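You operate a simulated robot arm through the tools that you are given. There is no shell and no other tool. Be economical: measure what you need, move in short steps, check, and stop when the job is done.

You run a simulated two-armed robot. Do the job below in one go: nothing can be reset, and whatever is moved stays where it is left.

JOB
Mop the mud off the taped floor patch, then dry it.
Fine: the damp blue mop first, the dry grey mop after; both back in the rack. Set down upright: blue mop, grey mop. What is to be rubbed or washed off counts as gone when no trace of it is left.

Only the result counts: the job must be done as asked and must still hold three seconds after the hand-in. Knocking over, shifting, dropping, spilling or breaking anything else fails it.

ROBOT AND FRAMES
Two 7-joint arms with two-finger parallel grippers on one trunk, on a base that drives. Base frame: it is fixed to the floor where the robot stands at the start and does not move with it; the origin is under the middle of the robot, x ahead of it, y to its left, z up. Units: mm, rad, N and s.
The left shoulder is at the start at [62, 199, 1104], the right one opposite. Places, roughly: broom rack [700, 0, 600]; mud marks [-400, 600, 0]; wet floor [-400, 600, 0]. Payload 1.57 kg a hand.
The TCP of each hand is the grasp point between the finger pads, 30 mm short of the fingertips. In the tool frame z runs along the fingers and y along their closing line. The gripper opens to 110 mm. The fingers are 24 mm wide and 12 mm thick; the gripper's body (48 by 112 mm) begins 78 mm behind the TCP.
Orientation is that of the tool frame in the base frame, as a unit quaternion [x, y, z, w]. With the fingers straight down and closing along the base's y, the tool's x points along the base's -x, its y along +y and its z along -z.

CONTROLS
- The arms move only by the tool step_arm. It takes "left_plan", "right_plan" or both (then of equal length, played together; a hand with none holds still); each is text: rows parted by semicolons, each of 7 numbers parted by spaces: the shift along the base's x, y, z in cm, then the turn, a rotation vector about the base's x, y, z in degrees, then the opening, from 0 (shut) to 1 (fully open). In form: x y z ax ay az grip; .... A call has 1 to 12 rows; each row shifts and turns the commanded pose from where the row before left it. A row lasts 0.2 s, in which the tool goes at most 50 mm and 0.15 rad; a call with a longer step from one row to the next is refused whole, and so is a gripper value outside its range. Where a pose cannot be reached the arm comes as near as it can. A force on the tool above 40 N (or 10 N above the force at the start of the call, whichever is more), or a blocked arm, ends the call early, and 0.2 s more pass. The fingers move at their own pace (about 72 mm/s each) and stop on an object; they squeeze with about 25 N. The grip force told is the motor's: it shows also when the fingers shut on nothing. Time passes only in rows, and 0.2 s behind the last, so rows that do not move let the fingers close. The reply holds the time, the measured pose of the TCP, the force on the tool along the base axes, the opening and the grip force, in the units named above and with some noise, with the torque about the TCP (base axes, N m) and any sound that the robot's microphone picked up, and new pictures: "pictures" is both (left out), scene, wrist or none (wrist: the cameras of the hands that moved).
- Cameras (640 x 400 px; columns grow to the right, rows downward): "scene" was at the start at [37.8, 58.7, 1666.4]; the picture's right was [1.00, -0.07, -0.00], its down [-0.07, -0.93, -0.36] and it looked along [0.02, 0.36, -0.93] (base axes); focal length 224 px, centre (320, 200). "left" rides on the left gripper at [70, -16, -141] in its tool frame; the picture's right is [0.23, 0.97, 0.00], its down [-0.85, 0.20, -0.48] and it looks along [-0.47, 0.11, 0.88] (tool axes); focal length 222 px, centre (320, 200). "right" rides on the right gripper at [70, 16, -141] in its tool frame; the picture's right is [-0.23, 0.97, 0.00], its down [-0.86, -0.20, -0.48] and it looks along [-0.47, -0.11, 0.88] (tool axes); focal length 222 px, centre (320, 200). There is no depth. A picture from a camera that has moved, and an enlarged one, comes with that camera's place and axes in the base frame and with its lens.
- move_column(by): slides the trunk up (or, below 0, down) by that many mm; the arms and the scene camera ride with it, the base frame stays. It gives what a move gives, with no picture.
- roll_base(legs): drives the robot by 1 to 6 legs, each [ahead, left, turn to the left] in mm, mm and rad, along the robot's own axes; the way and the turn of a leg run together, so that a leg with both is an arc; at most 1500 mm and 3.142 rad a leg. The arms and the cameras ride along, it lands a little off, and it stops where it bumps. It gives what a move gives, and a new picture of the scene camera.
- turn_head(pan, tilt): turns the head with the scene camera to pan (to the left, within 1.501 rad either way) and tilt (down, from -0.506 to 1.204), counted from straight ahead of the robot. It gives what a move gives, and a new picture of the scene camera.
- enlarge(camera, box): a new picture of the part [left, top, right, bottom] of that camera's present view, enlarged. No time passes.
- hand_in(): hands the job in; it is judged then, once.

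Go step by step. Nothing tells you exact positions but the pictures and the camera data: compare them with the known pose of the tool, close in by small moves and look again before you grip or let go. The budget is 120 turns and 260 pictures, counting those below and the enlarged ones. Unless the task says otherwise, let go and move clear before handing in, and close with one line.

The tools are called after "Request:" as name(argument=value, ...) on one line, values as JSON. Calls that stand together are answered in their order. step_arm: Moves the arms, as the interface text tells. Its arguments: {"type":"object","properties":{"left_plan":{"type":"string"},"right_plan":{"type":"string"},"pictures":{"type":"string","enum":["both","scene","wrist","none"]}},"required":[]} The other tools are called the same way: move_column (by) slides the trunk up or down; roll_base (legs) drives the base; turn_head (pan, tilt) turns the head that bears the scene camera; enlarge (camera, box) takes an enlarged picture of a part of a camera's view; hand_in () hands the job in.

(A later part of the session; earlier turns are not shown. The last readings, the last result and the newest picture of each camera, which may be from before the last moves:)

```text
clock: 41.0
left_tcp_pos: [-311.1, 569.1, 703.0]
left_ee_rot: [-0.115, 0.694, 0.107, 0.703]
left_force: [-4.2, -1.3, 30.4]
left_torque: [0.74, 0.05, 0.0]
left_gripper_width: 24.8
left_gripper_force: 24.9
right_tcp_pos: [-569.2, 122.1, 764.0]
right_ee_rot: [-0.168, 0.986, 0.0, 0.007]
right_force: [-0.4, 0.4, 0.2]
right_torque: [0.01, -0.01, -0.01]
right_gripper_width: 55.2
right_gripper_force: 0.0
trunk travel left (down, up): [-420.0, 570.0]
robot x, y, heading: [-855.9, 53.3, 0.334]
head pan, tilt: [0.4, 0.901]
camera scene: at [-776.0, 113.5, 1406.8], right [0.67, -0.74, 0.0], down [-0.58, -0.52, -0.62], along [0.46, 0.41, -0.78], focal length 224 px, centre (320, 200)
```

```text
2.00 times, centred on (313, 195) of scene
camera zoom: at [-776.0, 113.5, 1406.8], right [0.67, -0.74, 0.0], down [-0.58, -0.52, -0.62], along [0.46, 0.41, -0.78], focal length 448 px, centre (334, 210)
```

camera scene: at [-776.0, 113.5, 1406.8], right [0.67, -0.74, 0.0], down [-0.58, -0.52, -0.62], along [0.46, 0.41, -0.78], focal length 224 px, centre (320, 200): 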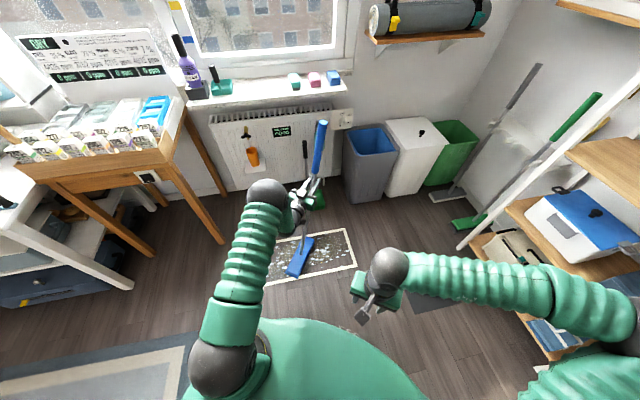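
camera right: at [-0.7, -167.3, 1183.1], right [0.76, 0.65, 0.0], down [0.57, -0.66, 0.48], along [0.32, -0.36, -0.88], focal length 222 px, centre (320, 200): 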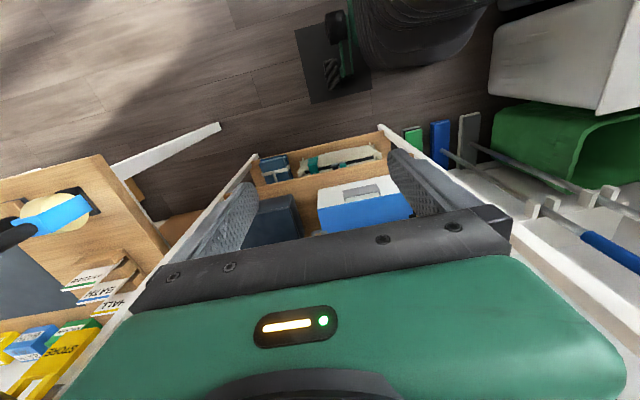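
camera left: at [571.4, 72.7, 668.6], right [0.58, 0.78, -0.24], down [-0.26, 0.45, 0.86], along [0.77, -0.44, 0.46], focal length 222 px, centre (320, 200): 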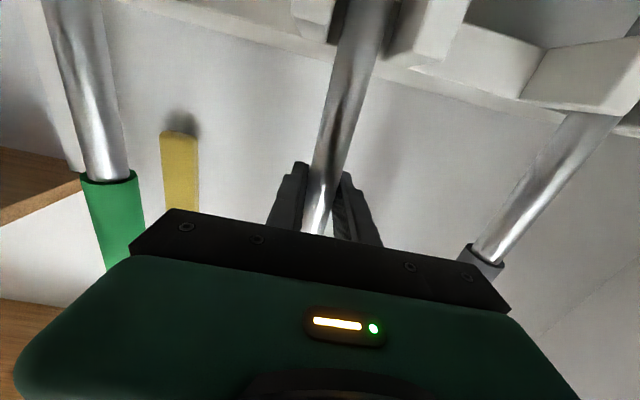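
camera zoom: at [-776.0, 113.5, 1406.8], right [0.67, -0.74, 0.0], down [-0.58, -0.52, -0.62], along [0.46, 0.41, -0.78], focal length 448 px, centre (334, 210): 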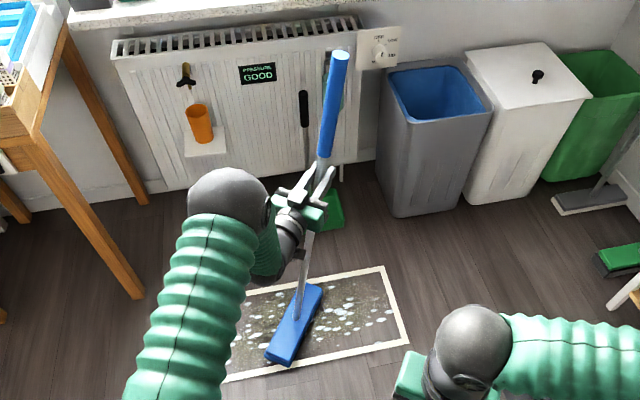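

The head lags and the pole tilts: too much pressure. I'll lift to let it straighten, then press more lightly.

Request:
step_arm(left_plan="0 0 0.8 0 0 0 0; 0 0 0.8 0 0 0 0; 0 0 0.8 0 0 0 0; 0 0 0 0 0 0 0; 0 0 0 0 0 0 0", pictures="scene")

Request:
enlarge(camera="scene", box=[225, 95, 401, 295])

```text
clock: 42.2
left_tcp_pos: [-306.9, 570.5, 723.5]
left_ee_rot: [-0.115, 0.696, 0.106, 0.701]
left_force: [-0.2, 1.2, -7.6]
left_torque: [0.27, -0.24, -0.01]
left_gripper_width: 21.9
left_gripper_force: 25.1
right_tcp_pos: [-567.3, 124.8, 762.2]
right_ee_rot: [-0.166, 0.986, -0.001, 0.005]
right_force: [-0.9, 0.3, -1.2]
right_torque: [-0.04, 0.01, 0.03]
right_gripper_width: 55.4
right_gripper_force: 0.1
trunk travel left (down, up): [-420.0, 570.0]
robot x, y, heading: [-857.8, 52.8, 0.329]
head pan, tilt: [0.4, 0.901]
camera scene: at [-768.1, 118.6, 1405.8], right [0.67, -0.74, 0.0], down [-0.58, -0.53, -0.62], along [0.46, 0.41, -0.79], focal length 224 px, centre (320, 200)
```

scene: 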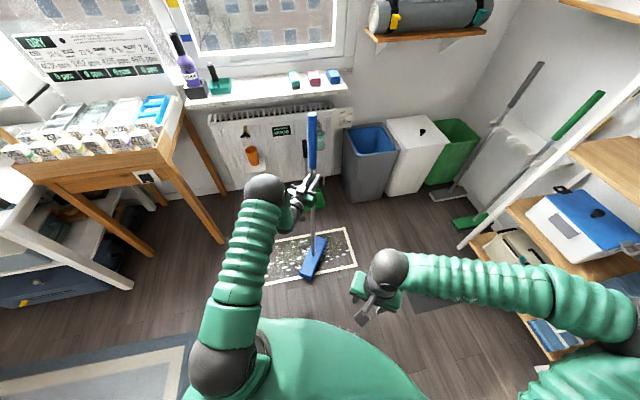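

```text
2.00 times, centred on (313, 195) of scene
camera zoom: at [-768.1, 118.6, 1405.8], right [0.67, -0.74, 0.0], down [-0.58, -0.53, -0.62], along [0.46, 0.41, -0.79], focal length 448 px, centre (334, 210)
```

zoom: 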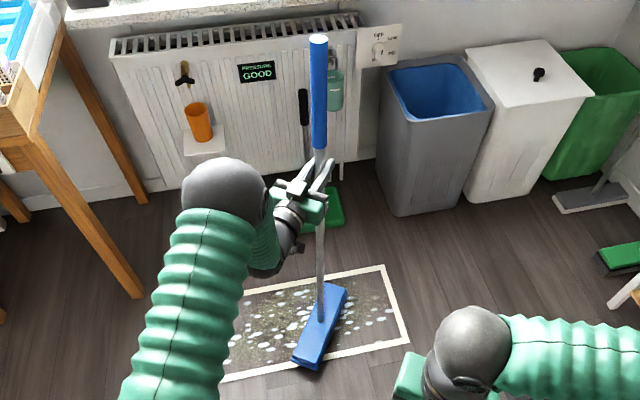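

It straightened. Zoom in on the patch itself.

Request:
enlarge(camera="scene", box=[250, 215, 370, 290])

```text
5.33 times, centred on (310, 252) of scene
camera zoom: at [-768.1, 118.6, 1405.8], right [0.67, -0.74, 0.0], down [-0.58, -0.53, -0.62], along [0.46, 0.41, -0.79], focal length 1196 px, centre (373, -80)
```

zoom: 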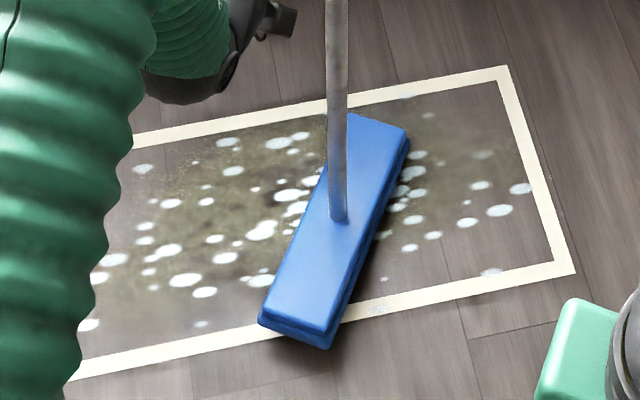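

White bubbles/wet spots appear and greenish mud remains. I'll lower to a light contact and stroke sideways.

Request:
step_arm(left_plan="0 0 -0.8 0 0 0 0; 0 0 -0.8 0 0 0 0; 0 0 -0.4 0 0 0 0; 0 0 0 0 0 0 0", pictures="none")

```text
clock: 43.2
left_tcp_pos: [-305.9, 569.0, 704.4]
left_ee_rot: [-0.115, 0.695, 0.105, 0.702]
left_force: [-0.3, 0.0, -6.7]
left_torque: [0.22, -0.2, 0.01]
left_gripper_width: 21.7
left_gripper_force: 25.2
right_tcp_pos: [-565.4, 122.0, 763.3]
right_ee_rot: [-0.167, 0.986, 0.001, 0.004]
right_force: [-0.2, -0.4, -0.1]
right_torque: [-0.03, 0.0, -0.03]
right_gripper_width: 55.2
right_gripper_force: 0.1
trunk travel left (down, up): [-420.0, 570.0]
robot x, y, heading: [-856.3, 53.0, 0.325]
head pan, tilt: [0.4, 0.901]
```

Request:
step_arm(left_plan="0 0 -0.1 0 0 0 0; 0 0 0 0 0 0 0", pictures="none")

Request:
roll_base(legs=[[87, -122, 0], [-174, 245, 0]])

Request:
enlarge(camera="scene", box=[245, 180, 405, 290])

```text
clock: 43.8
left_tcp_pos: [-306.7, 570.2, 704.2]
left_ee_rot: [-0.114, 0.695, 0.106, 0.702]
left_force: [-1.9, -1.3, -0.1]
left_torque: [-0.19, 0.3, 0.03]
left_gripper_width: 21.9
left_gripper_force: 24.5
right_tcp_pos: [-566.0, 121.4, 762.9]
right_ee_rot: [-0.167, 0.986, 0.001, 0.004]
right_force: [-0.1, -0.2, -0.3]
right_torque: [-0.01, 0.04, -0.01]
right_gripper_width: 55.0
right_gripper_force: 0.0
trunk travel left (down, up): [-420.0, 570.0]
robot x, y, heading: [-857.0, 49.1, 0.328]
head pan, tilt: [0.4, 0.901]
```

```text
clock: 46.9
left_tcp_pos: [-426.2, 654.6, 705.1]
left_ee_rot: [-0.112, 0.696, 0.105, 0.701]
left_force: [0.5, 0.2, -8.2]
left_torque: [0.03, -0.1, 0.05]
left_gripper_width: 21.9
left_gripper_force: 24.4
right_tcp_pos: [-686.9, 207.4, 763.3]
right_ee_rot: [-0.165, 0.986, 0.002, 0.004]
right_force: [-0.1, 0.2, 0.2]
right_torque: [0.05, 0.0, -0.02]
right_gripper_width: 55.1
right_gripper_force: 0.1
trunk travel left (down, up): [-420.0, 570.0]
robot x, y, heading: [-978.8, 136.9, 0.328]
head pan, tilt: [0.4, 0.901]
camera scene: at [-887.6, 198.8, 1406.0], right [0.67, -0.75, 0.0], down [-0.59, -0.52, -0.62], along [0.46, 0.41, -0.79], focal length 224 px, centre (320, 200)
```

scene: 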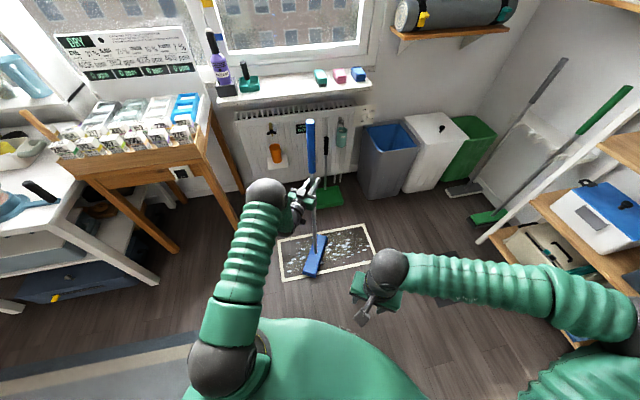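

```text
3.64 times, centred on (325, 235) of scene
camera zoom: at [-887.6, 198.8, 1406.0], right [0.67, -0.75, 0.0], down [-0.59, -0.52, -0.62], along [0.46, 0.41, -0.79], focal length 815 px, centre (302, 73)
```

zoom: 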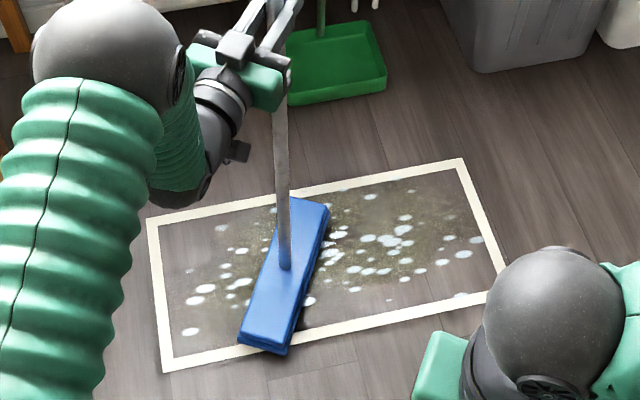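

The contact was lost, and a grip this high (700 mm) lets the head lag. I'll stand the mop on the floor, loosen the fingers to a loose cage, and slide the hand down the pole for a low, firm grip. First set the mop down and raise the right hand.

Request:
step_arm(left_plan="0 0 -0.15 0 0 0 0; 0 0 -0.15 0 0 0 0; 0 0 0 0 0 0 0; 0 0 0 0 0 0 0; 0 0 0 0 0 0 0; 0 0 0 0 0 0 0", right_plan="1 0.3 3 0 0 0 0.5; 1 0.3 3 0 0 0 0.5; 1 0.3 3 0 0 0 0.5; 1 0.3 3 0 0 0 0.5; 1 0.3 3 0 0 0 0.5; 1 0.3 3 0 0 0 0.5", pictures="wrist")

```text
clock: 48.2
left_tcp_pos: [-427.3, 655.2, 700.8]
left_ee_rot: [-0.113, 0.695, 0.104, 0.702]
left_force: [-0.5, 0.7, -7.8]
left_torque: [0.13, -0.1, 0.0]
left_gripper_width: 21.8
left_gripper_force: 25.5
right_tcp_pos: [-630.0, 225.9, 944.1]
right_ee_rot: [-0.165, 0.986, 0.001, 0.005]
right_force: [0.4, 0.1, -0.5]
right_torque: [0.0, -0.02, -0.01]
right_gripper_width: 55.0
right_gripper_force: 0.0
trunk travel left (down, up): [-420.0, 570.0]
robot x, y, heading: [-977.7, 138.7, 0.332]
head pan, tilt: [0.4, 0.901]
camera right: at [-701.1, 219.1, 1085.3], right [-0.1, 0.99, 0.0], down [0.87, 0.09, 0.49], along [0.48, 0.05, -0.87], focal length 222 px, centre (320, 200)
camera left: at [-556.1, 596.2, 629.9], right [-0.29, 0.92, -0.24], down [-0.53, 0.05, 0.85], along [0.8, 0.38, 0.47], focal length 222 px, centre (320, 200)
```

right: 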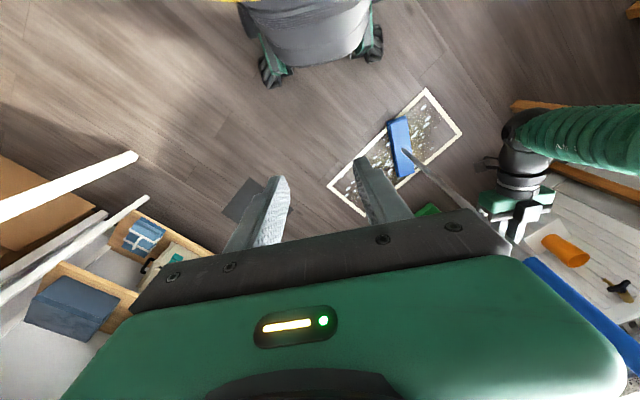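
left: 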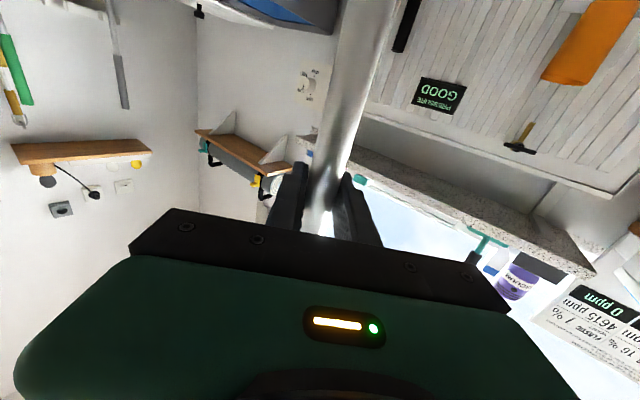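

Not touching yet; lower a few mm more.

Request:
step_arm(left_plan="0 0 -0.15 0 0 0 0; 0 0 -0.15 0 0 0 0; 0 0 0 0 0 0 0", pictures="none")

```text
clock: 49.0
left_tcp_pos: [-428.8, 656.1, 698.4]
left_ee_rot: [-0.114, 0.695, 0.104, 0.702]
left_force: [-0.4, 0.3, -7.9]
left_torque: [0.1, -0.09, 0.02]
left_gripper_width: 21.8
left_gripper_force: 25.3
right_tcp_pos: [-630.1, 225.7, 942.9]
right_ee_rot: [-0.166, 0.986, -0.001, 0.005]
right_force: [-0.8, -0.1, -0.2]
right_torque: [0.02, 0.01, -0.02]
right_gripper_width: 55.0
right_gripper_force: 0.0
trunk travel left (down, up): [-420.0, 570.0]
robot x, y, heading: [-977.5, 141.1, 0.331]
head pan, tilt: [0.4, 0.901]
```

Request:
step_arm(left_plan="0 0 -0.15 0 0 0 0; 0 0 -0.15 0 0 0 0; 0 0 0 0 0 0 0", pictures="none")

```text
clock: 49.9
left_tcp_pos: [-427.8, 654.6, 697.1]
left_ee_rot: [-0.113, 0.694, 0.105, 0.703]
left_force: [-2.1, -2.1, -0.5]
left_torque: [0.0, 0.08, 0.02]
left_gripper_width: 21.6
left_gripper_force: 25.4
right_tcp_pos: [-630.2, 225.4, 943.7]
right_ee_rot: [-0.166, 0.986, -0.001, 0.005]
right_force: [-0.1, -0.9, -0.8]
right_torque: [-0.01, -0.06, 0.02]
right_gripper_width: 55.0
right_gripper_force: 0.1
trunk travel left (down, up): [-420.0, 570.0]
robot x, y, heading: [-979.3, 141.5, 0.328]
head pan, tilt: [0.4, 0.901]
```

The mop's full weight is on the floor. Loosen to a narrow cage and look.

Request:
step_arm(left_plan="0 0 0 0 0 0 0.28; 0 0 0 0 0 0 0.28; 0 0 0 0 0 0 0.28", pictures="both")

```text
clock: 50.6
left_tcp_pos: [-427.3, 655.1, 695.0]
left_ee_rot: [-0.114, 0.695, 0.104, 0.702]
left_force: [0.7, -0.2, 0.7]
left_torque: [-0.02, 0.0, 0.04]
left_gripper_width: 31.4
left_gripper_force: 0.1
right_tcp_pos: [-629.6, 224.9, 944.8]
right_ee_rot: [-0.165, 0.986, 0.0, 0.006]
right_force: [-0.3, -0.2, 0.2]
right_torque: [0.03, 0.01, -0.01]
right_gripper_width: 54.9
right_gripper_force: 0.1
trunk travel left (down, up): [-420.0, 570.0]
robot x, y, heading: [-977.7, 141.3, 0.326]
head pan, tilt: [0.4, 0.901]
camera scene: at [-889.7, 201.3, 1406.1], right [0.67, -0.75, 0.0], down [-0.59, -0.52, -0.62], along [0.46, 0.41, -0.79], focal length 224 px, centre (320, 200)
camera left: at [-556.9, 595.7, 624.3], right [-0.29, 0.92, -0.24], down [-0.53, 0.05, 0.85], along [0.8, 0.38, 0.47], focal length 222 px, centre (320, 200)
```

scene: 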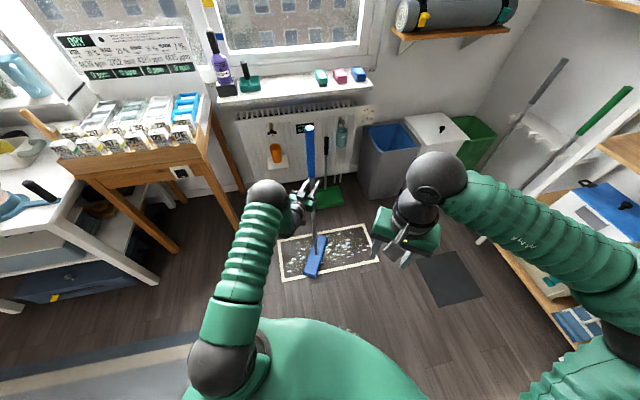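
left: 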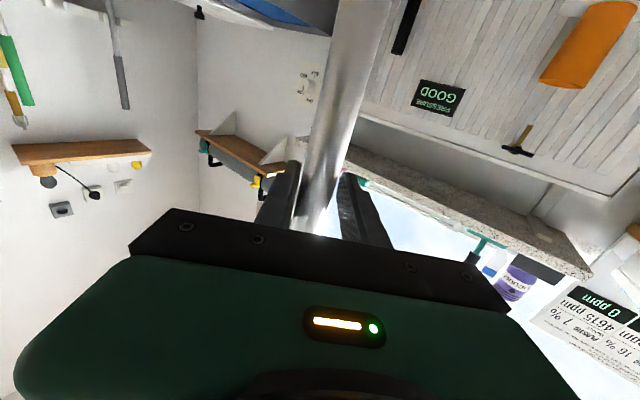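

It stands by itself in the cage. Slide the hand down.

Request:
move_column(by=-150)

Request:
enlarge(camera="scene", box=[200, 60, 440, 300])

```text
clock: 52.4
left_tcp_pos: [-428.0, 653.8, 545.6]
left_ee_rot: [-0.114, 0.695, 0.104, 0.702]
left_force: [0.1, 0.8, -0.5]
left_torque: [-0.03, -0.03, 0.01]
left_gripper_width: 31.3
left_gripper_force: 0.3
right_tcp_pos: [-629.6, 225.8, 795.3]
right_ee_rot: [-0.165, 0.986, 0.001, 0.005]
right_force: [0.1, 0.6, -0.3]
right_torque: [-0.01, -0.04, -0.01]
right_gripper_width: 55.1
right_gripper_force: 0.1
trunk travel left (down, up): [-270.0, 720.0]
robot x, y, heading: [-979.0, 138.3, 0.331]
head pan, tilt: [0.4, 0.901]
```

```text
1.67 times, centred on (320, 180) of scene
camera zoom: at [-890.0, 201.2, 1256.0], right [0.67, -0.75, 0.0], down [-0.59, -0.52, -0.62], along [0.46, 0.41, -0.79], focal length 374 px, centre (320, 233)
```

zoom: 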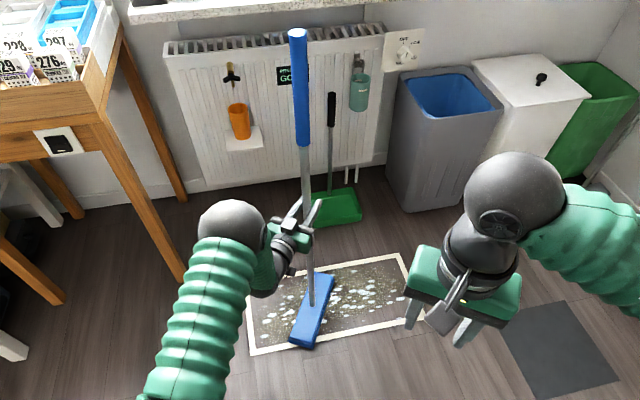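

Going well; continue down.

Request:
move_column(by=-262)

Request:
step_arm(left_plan="0 0 0 0 0 0 0; 0 0 0 0 0 0 0; 0 0 0 0 0 0 0", pictures="both")

```text
clock: 55.1
left_tcp_pos: [-429.0, 653.7, 283.1]
left_ee_rot: [-0.114, 0.696, 0.104, 0.702]
left_force: [0.6, -1.1, -0.5]
left_torque: [0.0, 0.01, 0.02]
left_gripper_width: 31.6
left_gripper_force: 0.6
right_tcp_pos: [-630.6, 225.2, 531.8]
right_ee_rot: [-0.165, 0.986, 0.0, 0.005]
right_force: [-0.4, -0.5, -0.6]
right_torque: [0.0, 0.02, -0.01]
right_gripper_width: 55.0
right_gripper_force: 0.1
trunk travel left (down, up): [-8.0, 982.0]
robot x, y, heading: [-978.1, 140.0, 0.329]
head pan, tilt: [0.4, 0.901]
```

```text
clock: 55.9
left_tcp_pos: [-428.5, 652.0, 284.6]
left_ee_rot: [-0.114, 0.695, 0.104, 0.702]
left_force: [-1.9, -4.5, 0.0]
left_torque: [-0.47, -0.12, -0.13]
left_gripper_width: 22.1
left_gripper_force: 24.6
right_tcp_pos: [-630.5, 225.0, 532.2]
right_ee_rot: [-0.165, 0.986, 0.0, 0.005]
right_force: [-0.1, 0.4, 1.6]
right_torque: [-0.04, 0.01, -0.05]
right_gripper_width: 55.0
right_gripper_force: 0.1
trunk travel left (down, up): [-8.0, 982.0]
robot x, y, heading: [-978.2, 138.9, 0.324]
head pan, tilt: [0.4, 0.901]
camera scene: at [-890.8, 200.7, 994.1], right [0.67, -0.75, 0.0], down [-0.59, -0.52, -0.62], along [0.46, 0.41, -0.79], focal length 224 px, centre (320, 200)
camera left: at [-557.2, 594.9, 212.3], right [-0.29, 0.92, -0.24], down [-0.53, 0.06, 0.85], along [0.8, 0.38, 0.47], focal length 222 px, centre (320, 200)
```

scene: 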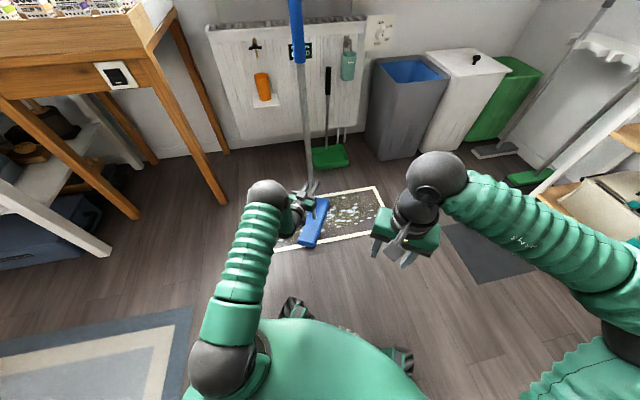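
left: 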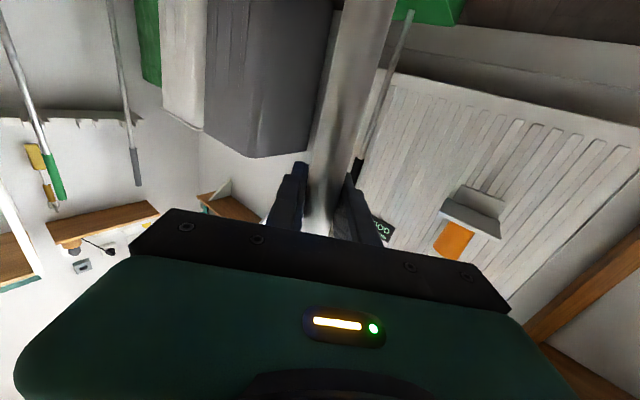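

Low grip is firm. Press lightly more and do a test stroke along the patch.

Request:
step_arm(left_plan="0 0 -0.1 0 0 0 0; 0 0 0 0 0 0 0", pictures="none")

Request:
roll_base(legs=[[116, -163, 0]])

Request:
enlarge(camera="scene", box=[230, 150, 390, 260])

```text
clock: 56.5
left_tcp_pos: [-429.0, 654.5, 284.4]
left_ee_rot: [-0.115, 0.694, 0.104, 0.703]
left_force: [-3.4, -6.0, 3.3]
left_torque: [-0.69, 0.05, -0.04]
left_gripper_width: 22.0
left_gripper_force: 25.5
right_tcp_pos: [-632.3, 225.2, 532.8]
right_ee_rot: [-0.165, 0.986, 0.001, 0.006]
right_force: [-1.0, 0.0, -0.7]
right_torque: [-0.01, 0.01, 0.03]
right_gripper_width: 54.8
right_gripper_force: 0.1
trunk travel left (down, up): [-8.0, 982.0]
robot x, y, heading: [-978.3, 144.7, 0.324]
head pan, tilt: [0.4, 0.901]
```

```text
clock: 58.1
left_tcp_pos: [-266.0, 539.2, 281.2]
left_ee_rot: [-0.116, 0.695, 0.105, 0.702]
left_force: [0.5, 2.1, 0.0]
left_torque: [0.53, -0.34, -0.04]
left_gripper_width: 21.7
left_gripper_force: 24.6
right_tcp_pos: [-465.2, 109.2, 531.9]
right_ee_rot: [-0.166, 0.986, 0.0, 0.005]
right_force: [-0.1, -0.2, -0.6]
right_torque: [0.02, 0.0, 0.0]
right_gripper_width: 55.1
right_gripper_force: 0.1
trunk travel left (down, up): [-8.0, 982.0]
robot x, y, heading: [-815.0, 21.0, 0.336]
head pan, tilt: [0.4, 0.901]
camera scene: at [-726.3, 84.9, 993.9], right [0.67, -0.74, 0.0], down [-0.59, -0.52, -0.62], along [0.46, 0.41, -0.79], focal length 224 px, centre (320, 200)
```

scene: 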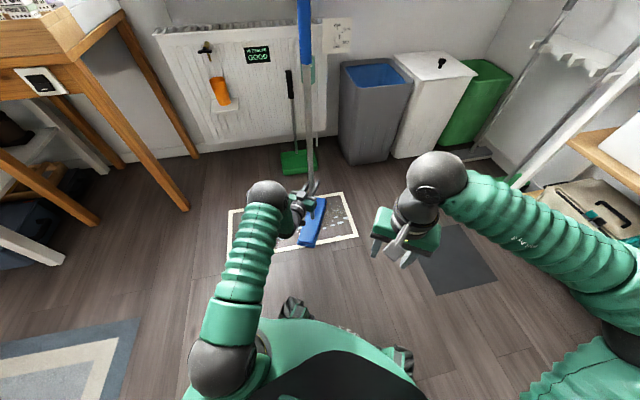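

```text
3.64 times, centred on (310, 205) of scene
camera zoom: at [-726.3, 84.9, 993.9], right [0.67, -0.74, 0.0], down [-0.59, -0.52, -0.62], along [0.46, 0.41, -0.79], focal length 815 px, centre (356, 182)
```

zoom: 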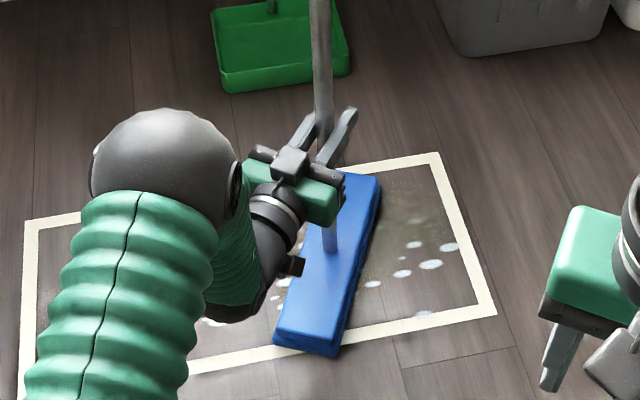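

Contact holds and the mop stays upright. I'll run three long passes over the patch with small cross shifts.

Request:
roll_base(legs=[[87, -122, 0], [-296, 416, 0], [33, 23, 0], [296, -416, 0], [-65, -46, 0], [-296, 416, 0]])

Request:
enlarge(camera="scene", box=[230, 130, 430, 260])

```text
clock: 68.4
left_tcp_pos: [-589.9, 716.7, 283.1]
left_ee_rot: [-0.115, 0.695, 0.105, 0.702]
left_force: [-3.3, -3.5, 0.4]
left_torque: [-0.53, 0.54, 0.05]
left_gripper_width: 21.9
left_gripper_force: 25.5
right_tcp_pos: [-789.0, 288.8, 531.5]
right_ee_rot: [-0.166, 0.986, 0.001, 0.006]
right_force: [0.7, 0.4, 0.3]
right_torque: [0.0, -0.02, -0.03]
right_gripper_width: 55.0
right_gripper_force: 0.0
trunk travel left (down, up): [-8.0, 982.0]
robot x, y, heading: [-1134.3, 199.5, 0.334]
head pan, tilt: [0.4, 0.901]
camera scene: at [-1049.0, 263.2, 994.1], right [0.67, -0.74, 0.0], down [-0.58, -0.52, -0.62], along [0.46, 0.41, -0.79], focal length 224 px, centre (320, 200)
```

scene: 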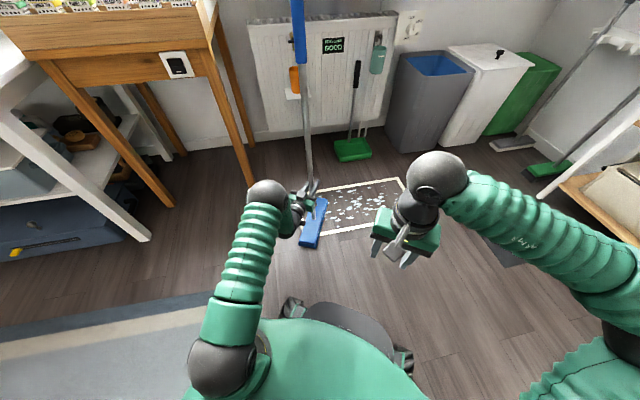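

```text
3.08 times, centred on (330, 195) of scene
camera zoom: at [-1049.0, 263.2, 994.1], right [0.67, -0.74, 0.0], down [-0.58, -0.52, -0.62], along [0.46, 0.41, -0.79], focal length 690 px, centre (289, 215)
```

zoom: 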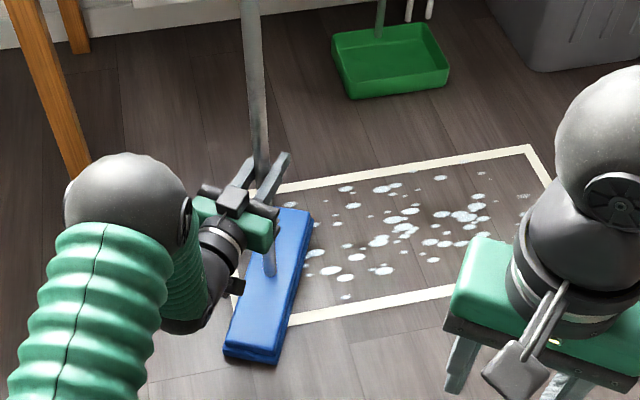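

Mud is almost gone; the white wet spots are for the dry mop later. A few more passes to catch remnants.

Request:
roll_base(legs=[[37, 26, 0], [302, -424, 0], [45, 32, 0], [-302, 424, 0], [-73, -52, 0], [302, -424, 0]])

Request:
enlarge(camera="scene", box=[190, 140, 390, 265])

```text
clock: 78.4
left_tcp_pos: [-156.6, 433.0, 283.3]
left_ee_rot: [-0.115, 0.695, 0.105, 0.702]
left_force: [0.1, -0.2, -7.3]
left_torque: [0.25, -0.18, -0.01]
left_gripper_width: 21.7
left_gripper_force: 24.9
right_tcp_pos: [-354.8, 4.4, 533.2]
right_ee_rot: [-0.168, 0.986, 0.0, 0.007]
right_force: [0.5, 0.0, 0.4]
right_torque: [0.01, -0.02, 0.01]
right_gripper_width: 55.1
right_gripper_force: 0.0
trunk travel left (down, up): [-8.0, 982.0]
robot x, y, heading: [-701.1, -89.8, 0.333]
head pan, tilt: [0.4, 0.901]
camera scene: at [-613.4, -21.3, 993.9], right [0.67, -0.74, 0.0], down [-0.58, -0.53, -0.62], along [0.46, 0.41, -0.79], focal length 224 px, centre (320, 200)
```

scene: 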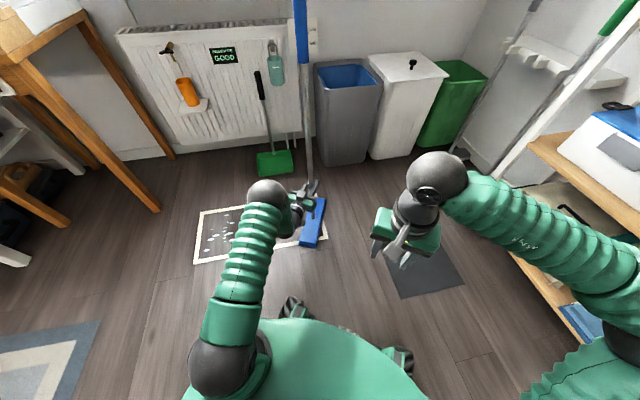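

```text
3.20 times, centred on (290, 202) of scene
camera zoom: at [-613.4, -21.3, 993.9], right [0.67, -0.74, 0.0], down [-0.58, -0.53, -0.62], along [0.46, 0.41, -0.79], focal length 718 px, centre (416, 192)
```

zoom: 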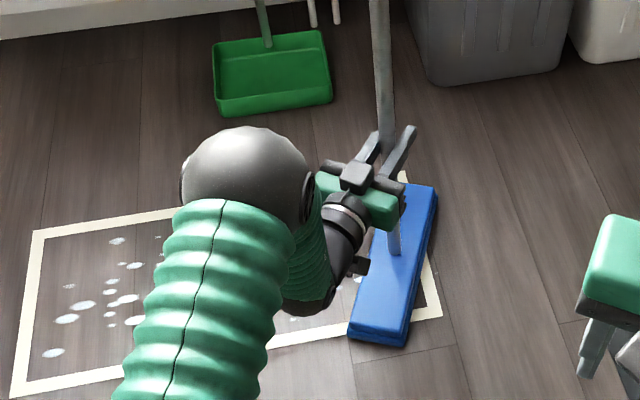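

Lift the mop and step back to see the whole patch clearly.

Request:
move_column(by=60)

Request:
roll_base(legs=[[-300, -200, 0]])

Request:
turn_head(pan=0.6, tilt=0.6)

Request:
enlarge(camera="scene", box=[230, 170, 390, 270])

```text
clock: 79.4
left_tcp_pos: [-157.3, 434.0, 344.0]
left_ee_rot: [-0.116, 0.694, 0.106, 0.702]
left_force: [-0.6, 0.8, -8.4]
left_torque: [0.06, -0.1, -0.01]
left_gripper_width: 21.6
left_gripper_force: 24.9
right_tcp_pos: [-356.6, 4.1, 593.8]
right_ee_rot: [-0.169, 0.986, 0.001, 0.007]
right_force: [0.8, 0.3, 0.8]
right_torque: [0.0, 0.02, 0.01]
right_gripper_width: 54.8
right_gripper_force: 0.0
trunk travel left (down, up): [-68.0, 922.0]
robot x, y, heading: [-704.9, -82.5, 0.334]
head pan, tilt: [0.4, 0.901]
```

```text
clock: 81.7
left_tcp_pos: [-373.8, 144.3, 344.3]
left_ee_rot: [-0.116, 0.694, 0.105, 0.703]
left_force: [0.0, -0.4, -8.7]
left_torque: [0.07, -0.14, -0.03]
left_gripper_width: 21.7
left_gripper_force: 25.0
right_tcp_pos: [-574.3, -285.4, 592.6]
right_ee_rot: [-0.168, 0.986, 0.001, 0.008]
right_force: [0.2, 0.2, -0.4]
right_torque: [-0.02, 0.01, -0.03]
right_gripper_width: 54.8
right_gripper_force: 0.1
trunk travel left (down, up): [-68.0, 922.0]
robot x, y, heading: [-922.7, -369.7, 0.333]
head pan, tilt: [0.4, 0.901]
camera scene: at [-831.9, -309.6, 1053.9], right [0.67, -0.74, 0.0], down [-0.58, -0.53, -0.62], along [0.46, 0.41, -0.79], focal length 224 px, centre (320, 200)
```

scene: 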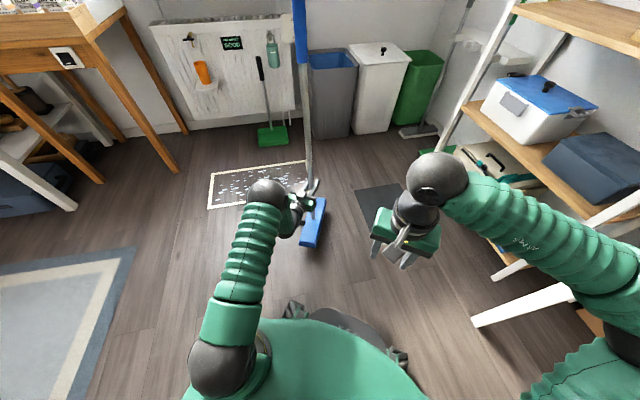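

```text
clock: 82.5
left_tcp_pos: [-374.1, 145.0, 345.1]
left_ee_rot: [-0.116, 0.694, 0.106, 0.703]
left_force: [0.9, -0.1, -7.2]
left_torque: [0.02, -0.14, -0.03]
left_gripper_width: 21.7
left_gripper_force: 25.2
right_tcp_pos: [-576.3, -286.1, 594.7]
right_ee_rot: [-0.168, 0.986, 0.001, 0.008]
right_force: [-0.6, -0.1, 0.3]
right_torque: [-0.04, 0.04, 0.0]
right_gripper_width: 55.0
right_gripper_force: 0.1
trunk travel left (down, up): [-68.0, 922.0]
robot x, y, heading: [-920.0, -374.6, 0.335]
head pan, tilt: [0.6, 0.6]
camera scene: at [-835.2, -289.3, 1078.5], right [0.8, -0.59, 0.0], down [-0.34, -0.46, -0.82], along [0.49, 0.66, -0.57], focal length 224 px, centre (320, 200)
```

scene: 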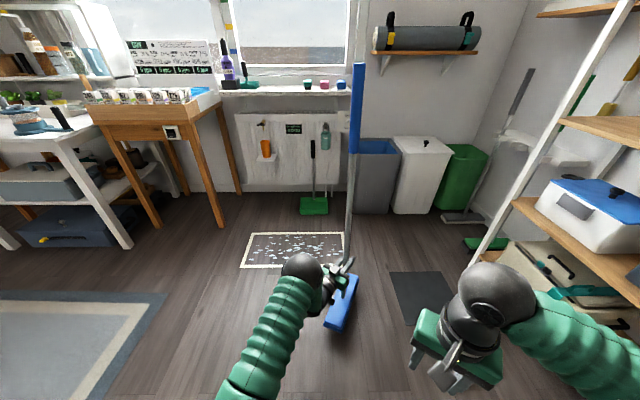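

```text
4.00 times, centred on (310, 220) of scene
camera zoom: at [-835.2, -289.3, 1078.5], right [0.8, -0.59, 0.0], down [-0.34, -0.46, -0.82], along [0.49, 0.66, -0.57], focal length 897 px, centre (360, 120)
```

zoom: 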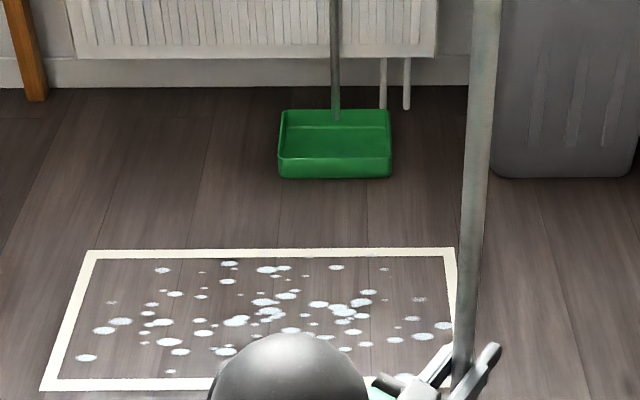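

The visible part is free of mud. I'll raise the trunk for a steeper view over the hidden part.

Request:
move_column(by=400)

Request:
turn_head(pan=0.6, tilt=0.8)

Request:
enlarge(camera="scene", box=[210, 120, 370, 220])

```text
clock: 86.3
left_tcp_pos: [-375.8, 145.1, 746.8]
left_ee_rot: [-0.116, 0.694, 0.106, 0.703]
left_force: [0.4, 0.3, -7.0]
left_torque: [0.03, -0.12, 0.0]
left_gripper_width: 21.9
left_gripper_force: 25.0
right_tcp_pos: [-574.1, -284.6, 993.5]
right_ee_rot: [-0.167, 0.986, 0.001, 0.008]
right_force: [0.6, -0.1, -0.1]
right_torque: [-0.02, 0.02, -0.01]
right_gripper_width: 55.1
right_gripper_force: 0.1
trunk travel left (down, up): [-468.0, 522.0]
robot x, y, heading: [-920.6, -370.1, 0.334]
head pan, tilt: [0.6, 0.6]
```

```text
clock: 87.1
left_tcp_pos: [-374.6, 145.1, 745.9]
left_ee_rot: [-0.115, 0.694, 0.106, 0.703]
left_force: [0.1, 0.0, -8.0]
left_torque: [0.01, -0.1, -0.03]
left_gripper_width: 21.7
left_gripper_force: 25.1
right_tcp_pos: [-574.8, -285.0, 993.4]
right_ee_rot: [-0.168, 0.986, 0.001, 0.009]
right_force: [-0.5, 0.5, 0.3]
right_torque: [-0.02, -0.01, -0.03]
right_gripper_width: 55.1
right_gripper_force: 0.1
trunk travel left (down, up): [-468.0, 522.0]
robot x, y, heading: [-918.0, -374.7, 0.331]
head pan, tilt: [0.6, 0.799]
camera scene: at [-838.5, -294.6, 1461.8], right [0.8, -0.59, 0.0], down [-0.43, -0.58, -0.69], along [0.41, 0.56, -0.72], focal length 224 px, centre (320, 200)
```

scene: 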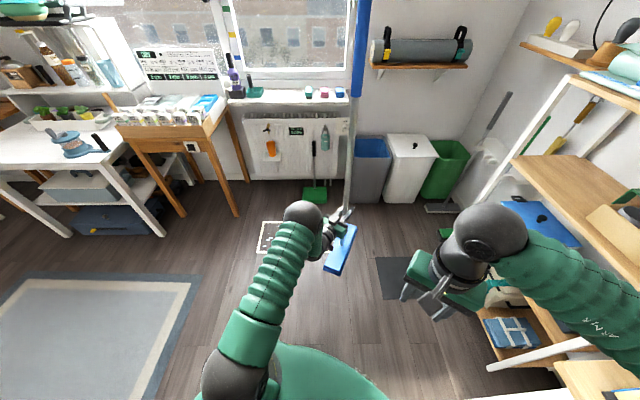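

```text
4.00 times, centred on (290, 170) of scene
camera zoom: at [-838.5, -294.6, 1461.8], right [0.8, -0.59, 0.0], down [-0.43, -0.58, -0.69], along [0.41, 0.56, -0.72], focal length 897 px, centre (440, 320)
```

zoom: 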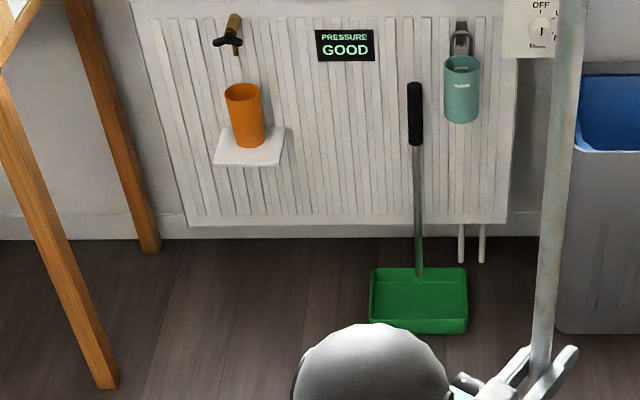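

The arm hides the spot either way. I'll lower again, move to the earlier turning place, turn toward the rack, and view the patch past the arm.

Request:
move_column(by=-400)

Request:
roll_base(legs=[[100, 450, 0], [0, 0, -0.96]])

Request:
turn_head(pan=1.3, tilt=0.75)

Request:
enlarge(camera="scene", box=[200, 120, 440, 270])

```text
clock: 90.9
left_tcp_pos: [-375.0, 144.6, 345.4]
left_ee_rot: [-0.116, 0.693, 0.106, 0.704]
left_force: [-0.5, 0.2, -7.7]
left_torque: [0.07, -0.09, 0.02]
left_gripper_width: 21.6
left_gripper_force: 24.5
right_tcp_pos: [-576.1, -285.7, 593.9]
right_ee_rot: [-0.168, 0.986, 0.001, 0.008]
right_force: [-0.2, 0.1, -0.1]
right_torque: [0.03, 0.0, 0.01]
right_gripper_width: 55.1
right_gripper_force: 0.1
trunk travel left (down, up): [-68.0, 922.0]
robot x, y, heading: [-919.0, -374.7, 0.332]
head pan, tilt: [0.6, 0.799]
```

```text
clock: 96.1
left_tcp_pos: [-238.3, -70.3, 346.2]
left_ee_rot: [0.22, 0.668, -0.233, 0.672]
left_force: [-0.3, 0.5, -7.3]
left_torque: [-0.08, -0.08, 0.02]
left_gripper_width: 21.4
left_gripper_force: 24.8
right_tcp_pos: [-706.5, -150.0, 595.6]
right_ee_rot: [0.309, 0.951, -0.004, 0.008]
right_force: [-0.3, 0.4, -0.2]
right_torque: [0.01, 0.01, 0.03]
right_gripper_width: 55.1
right_gripper_force: 0.0
trunk travel left (down, up): [-68.0, 922.0]
robot x, y, heading: [-972.5, 80.5, -0.629]
head pan, tilt: [0.6, 0.799]
camera scene: at [-864.6, 62.8, 1061.7], right [-0.03, -1.0, 0.0], down [-0.72, 0.02, -0.69], along [0.69, -0.02, -0.72], focal length 224 px, centre (320, 200)
```

scene: 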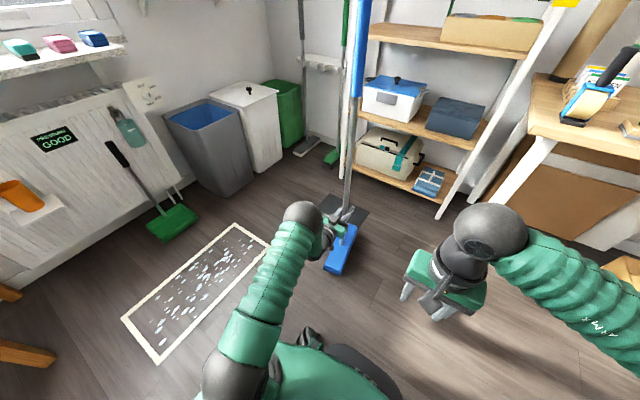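

```text
clock: 97.2
left_tcp_pos: [-238.7, -69.6, 347.5]
left_ee_rot: [0.22, 0.667, -0.232, 0.672]
left_force: [-0.3, -0.6, -8.3]
left_torque: [-0.07, -0.1, 0.0]
left_gripper_width: 21.8
left_gripper_force: 24.7
right_tcp_pos: [-707.3, -148.9, 595.5]
right_ee_rot: [0.309, 0.951, -0.004, 0.008]
right_force: [-0.1, -0.3, -0.1]
right_torque: [-0.04, 0.0, -0.01]
right_gripper_width: 55.1
right_gripper_force: 0.0
trunk travel left (down, up): [-68.0, 922.0]
robot x, y, heading: [-973.5, 84.9, -0.636]
head pan, tilt: [1.3, 0.75]
camera scene: at [-880.2, 116.7, 1065.9], right [0.62, -0.79, 0.0], down [-0.54, -0.42, -0.73], along [0.57, 0.45, -0.68], focal length 224 px, centre (320, 200)
```

scene: 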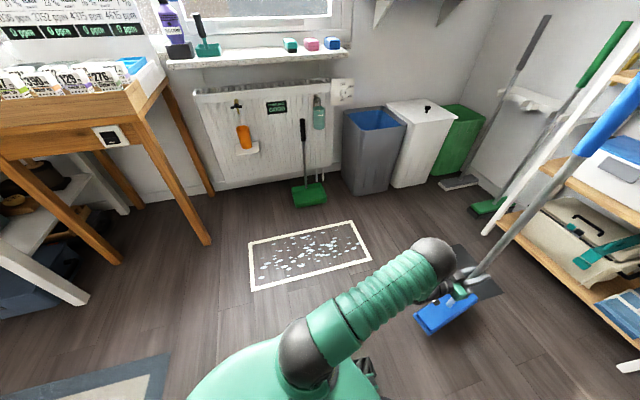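

```text
2.67 times, centred on (320, 195) of scene
camera zoom: at [-880.2, 116.7, 1065.9], right [0.62, -0.79, 0.0], down [-0.54, -0.42, -0.73], along [0.57, 0.45, -0.68], focal length 598 px, centre (320, 213)
```

zoom: 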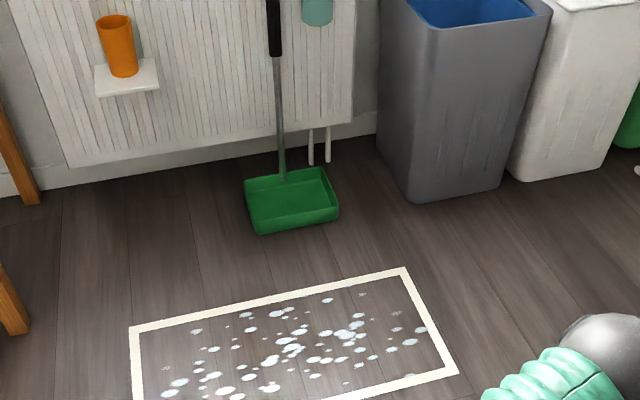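

Request:
enlarge(camera="scene", box=[244, 214, 316, 294])

Request:
enlarge(camera="scene", box=[304, 214, 376, 284])

```text
5.00 times, centred on (280, 254) of scene
camera zoom: at [-880.2, 116.7, 1065.9], right [0.62, -0.79, 0.0], down [-0.54, -0.42, -0.73], along [0.57, 0.45, -0.68], focal length 1121 px, centre (520, -70)
```

zoom: 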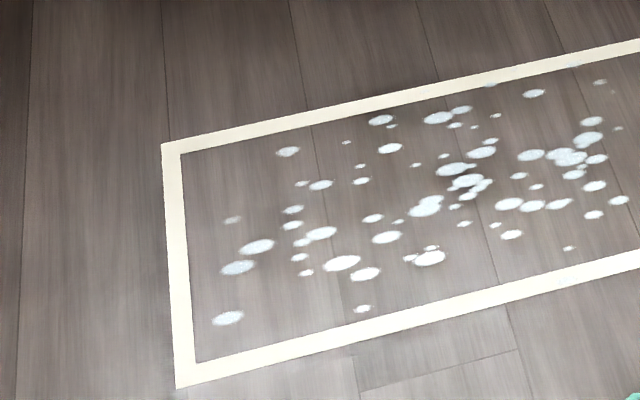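

```text
5.71 times, centred on (340, 249) of scene
camera zoom: at [-880.2, 116.7, 1065.9], right [0.62, -0.79, 0.0], down [-0.54, -0.42, -0.73], along [0.57, 0.45, -0.68], focal length 1281 px, centre (206, -80)
```

zoom: 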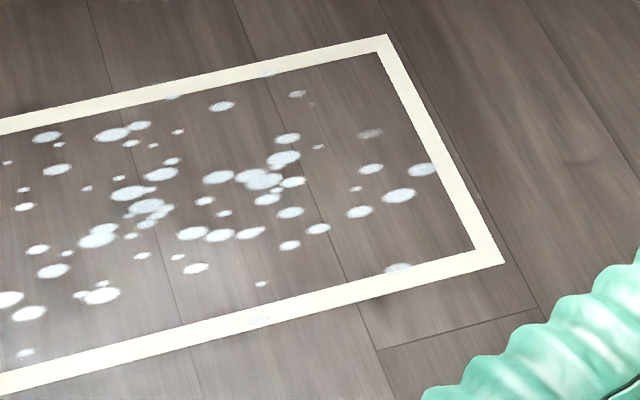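

Request:
enlarge(camera="scene", box=[285, 230, 325, 256])

Request:
enlarge(camera="scene", box=[320, 222, 372, 262])

```text
15.38 times, centred on (305, 243) of scene
camera zoom: at [-880.2, 116.7, 1065.9], right [0.62, -0.79, 0.0], down [-0.54, -0.42, -0.73], along [0.57, 0.45, -0.68], focal length 3449 px, centre (551, -462)
```

zoom: 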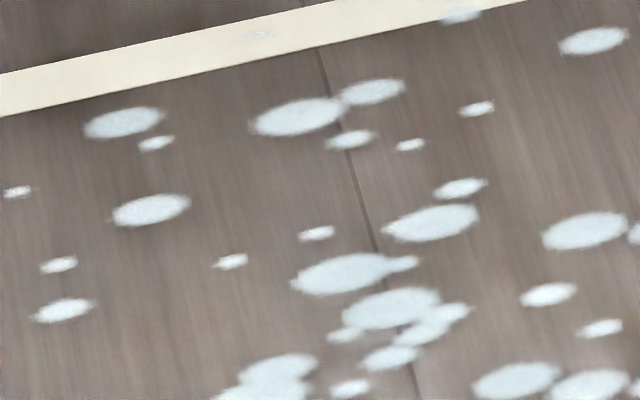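

```text
10.00 times, centred on (346, 242) of scene
camera zoom: at [-880.2, 116.7, 1065.9], right [0.62, -0.79, 0.0], down [-0.54, -0.42, -0.73], along [0.57, 0.45, -0.68], focal length 2242 px, centre (60, -220)
```

zoom: 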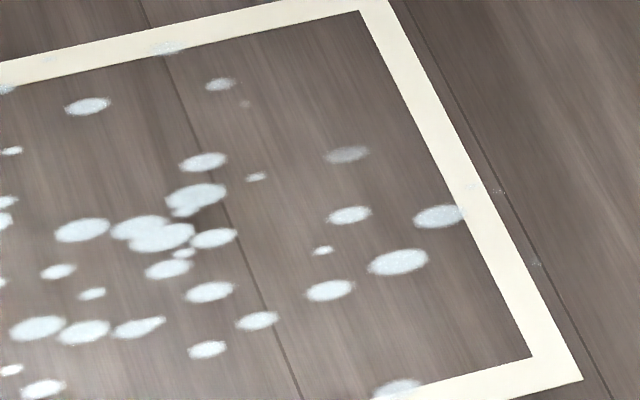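

Request:
enlarge(camera="scene", box=[336, 224, 356, 238])

Request:
enlarge(camera="scene", box=[248, 250, 300, 290])

```text
16.00 times, centred on (346, 231) of scene
camera zoom: at [-880.2, 116.7, 1065.9], right [0.62, -0.79, 0.0], down [-0.54, -0.42, -0.73], along [0.57, 0.45, -0.68], focal length 3587 px, centre (-96, -296)
```

zoom: 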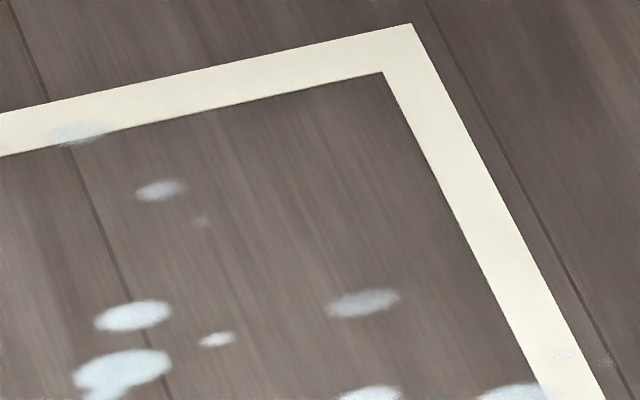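

```text
10.00 times, centred on (274, 270) of scene
camera zoom: at [-880.2, 116.7, 1065.9], right [0.62, -0.79, 0.0], down [-0.54, -0.42, -0.73], along [0.57, 0.45, -0.68], focal length 2242 px, centre (780, -500)
```

zoom: 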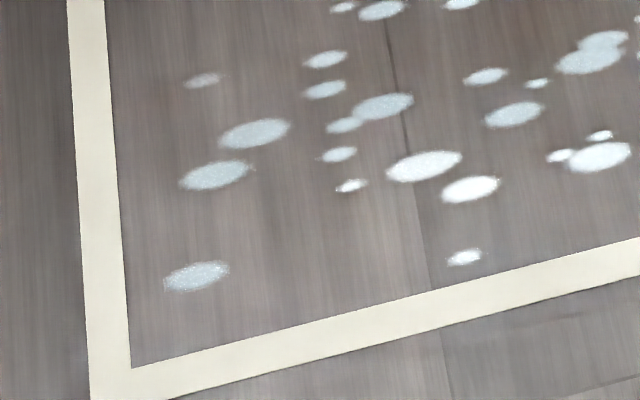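

The patch is clean of mud. Now I set the mop upright on the floor here, slide the hand up to a high grip for the rack, then return it.

Request:
move_column(by=-60)

Request:
step_arm(left_plan="0 0 -0.2 0 0 0 0; 0 0 -0.2 0 0 0 0; 0 0 0 0 0 0 0", pictures="none")

```text
clock: 98.2
left_tcp_pos: [-238.1, -69.8, 287.7]
left_ee_rot: [0.219, 0.667, -0.232, 0.673]
left_force: [0.4, 0.1, -8.8]
left_torque: [-0.06, -0.08, 0.0]
left_gripper_width: 21.7
left_gripper_force: 25.1
right_tcp_pos: [-708.4, -149.3, 535.6]
right_ee_rot: [0.309, 0.951, -0.004, 0.009]
right_force: [-0.2, 0.7, -0.3]
right_torque: [0.0, 0.05, 0.0]
right_gripper_width: 55.0
right_gripper_force: 0.1
trunk travel left (down, up): [-8.0, 982.0]
robot x, y, heading: [-973.1, 83.2, -0.634]
head pan, tilt: [1.3, 0.75]
```

```text
clock: 99.0
left_tcp_pos: [-238.4, -69.3, 284.4]
left_ee_rot: [0.219, 0.666, -0.233, 0.674]
left_force: [1.1, -1.0, -4.0]
left_torque: [0.16, 0.24, 0.05]
left_gripper_width: 21.5
left_gripper_force: 24.9
right_tcp_pos: [-707.6, -149.7, 535.3]
right_ee_rot: [0.309, 0.951, -0.004, 0.008]
right_force: [1.1, -0.1, 0.3]
right_torque: [0.02, 0.0, 0.01]
right_gripper_width: 55.1
right_gripper_force: 0.1
trunk travel left (down, up): [-8.0, 982.0]
robot x, y, heading: [-969.3, 85.3, -0.632]
head pan, tilt: [1.3, 0.75]
```

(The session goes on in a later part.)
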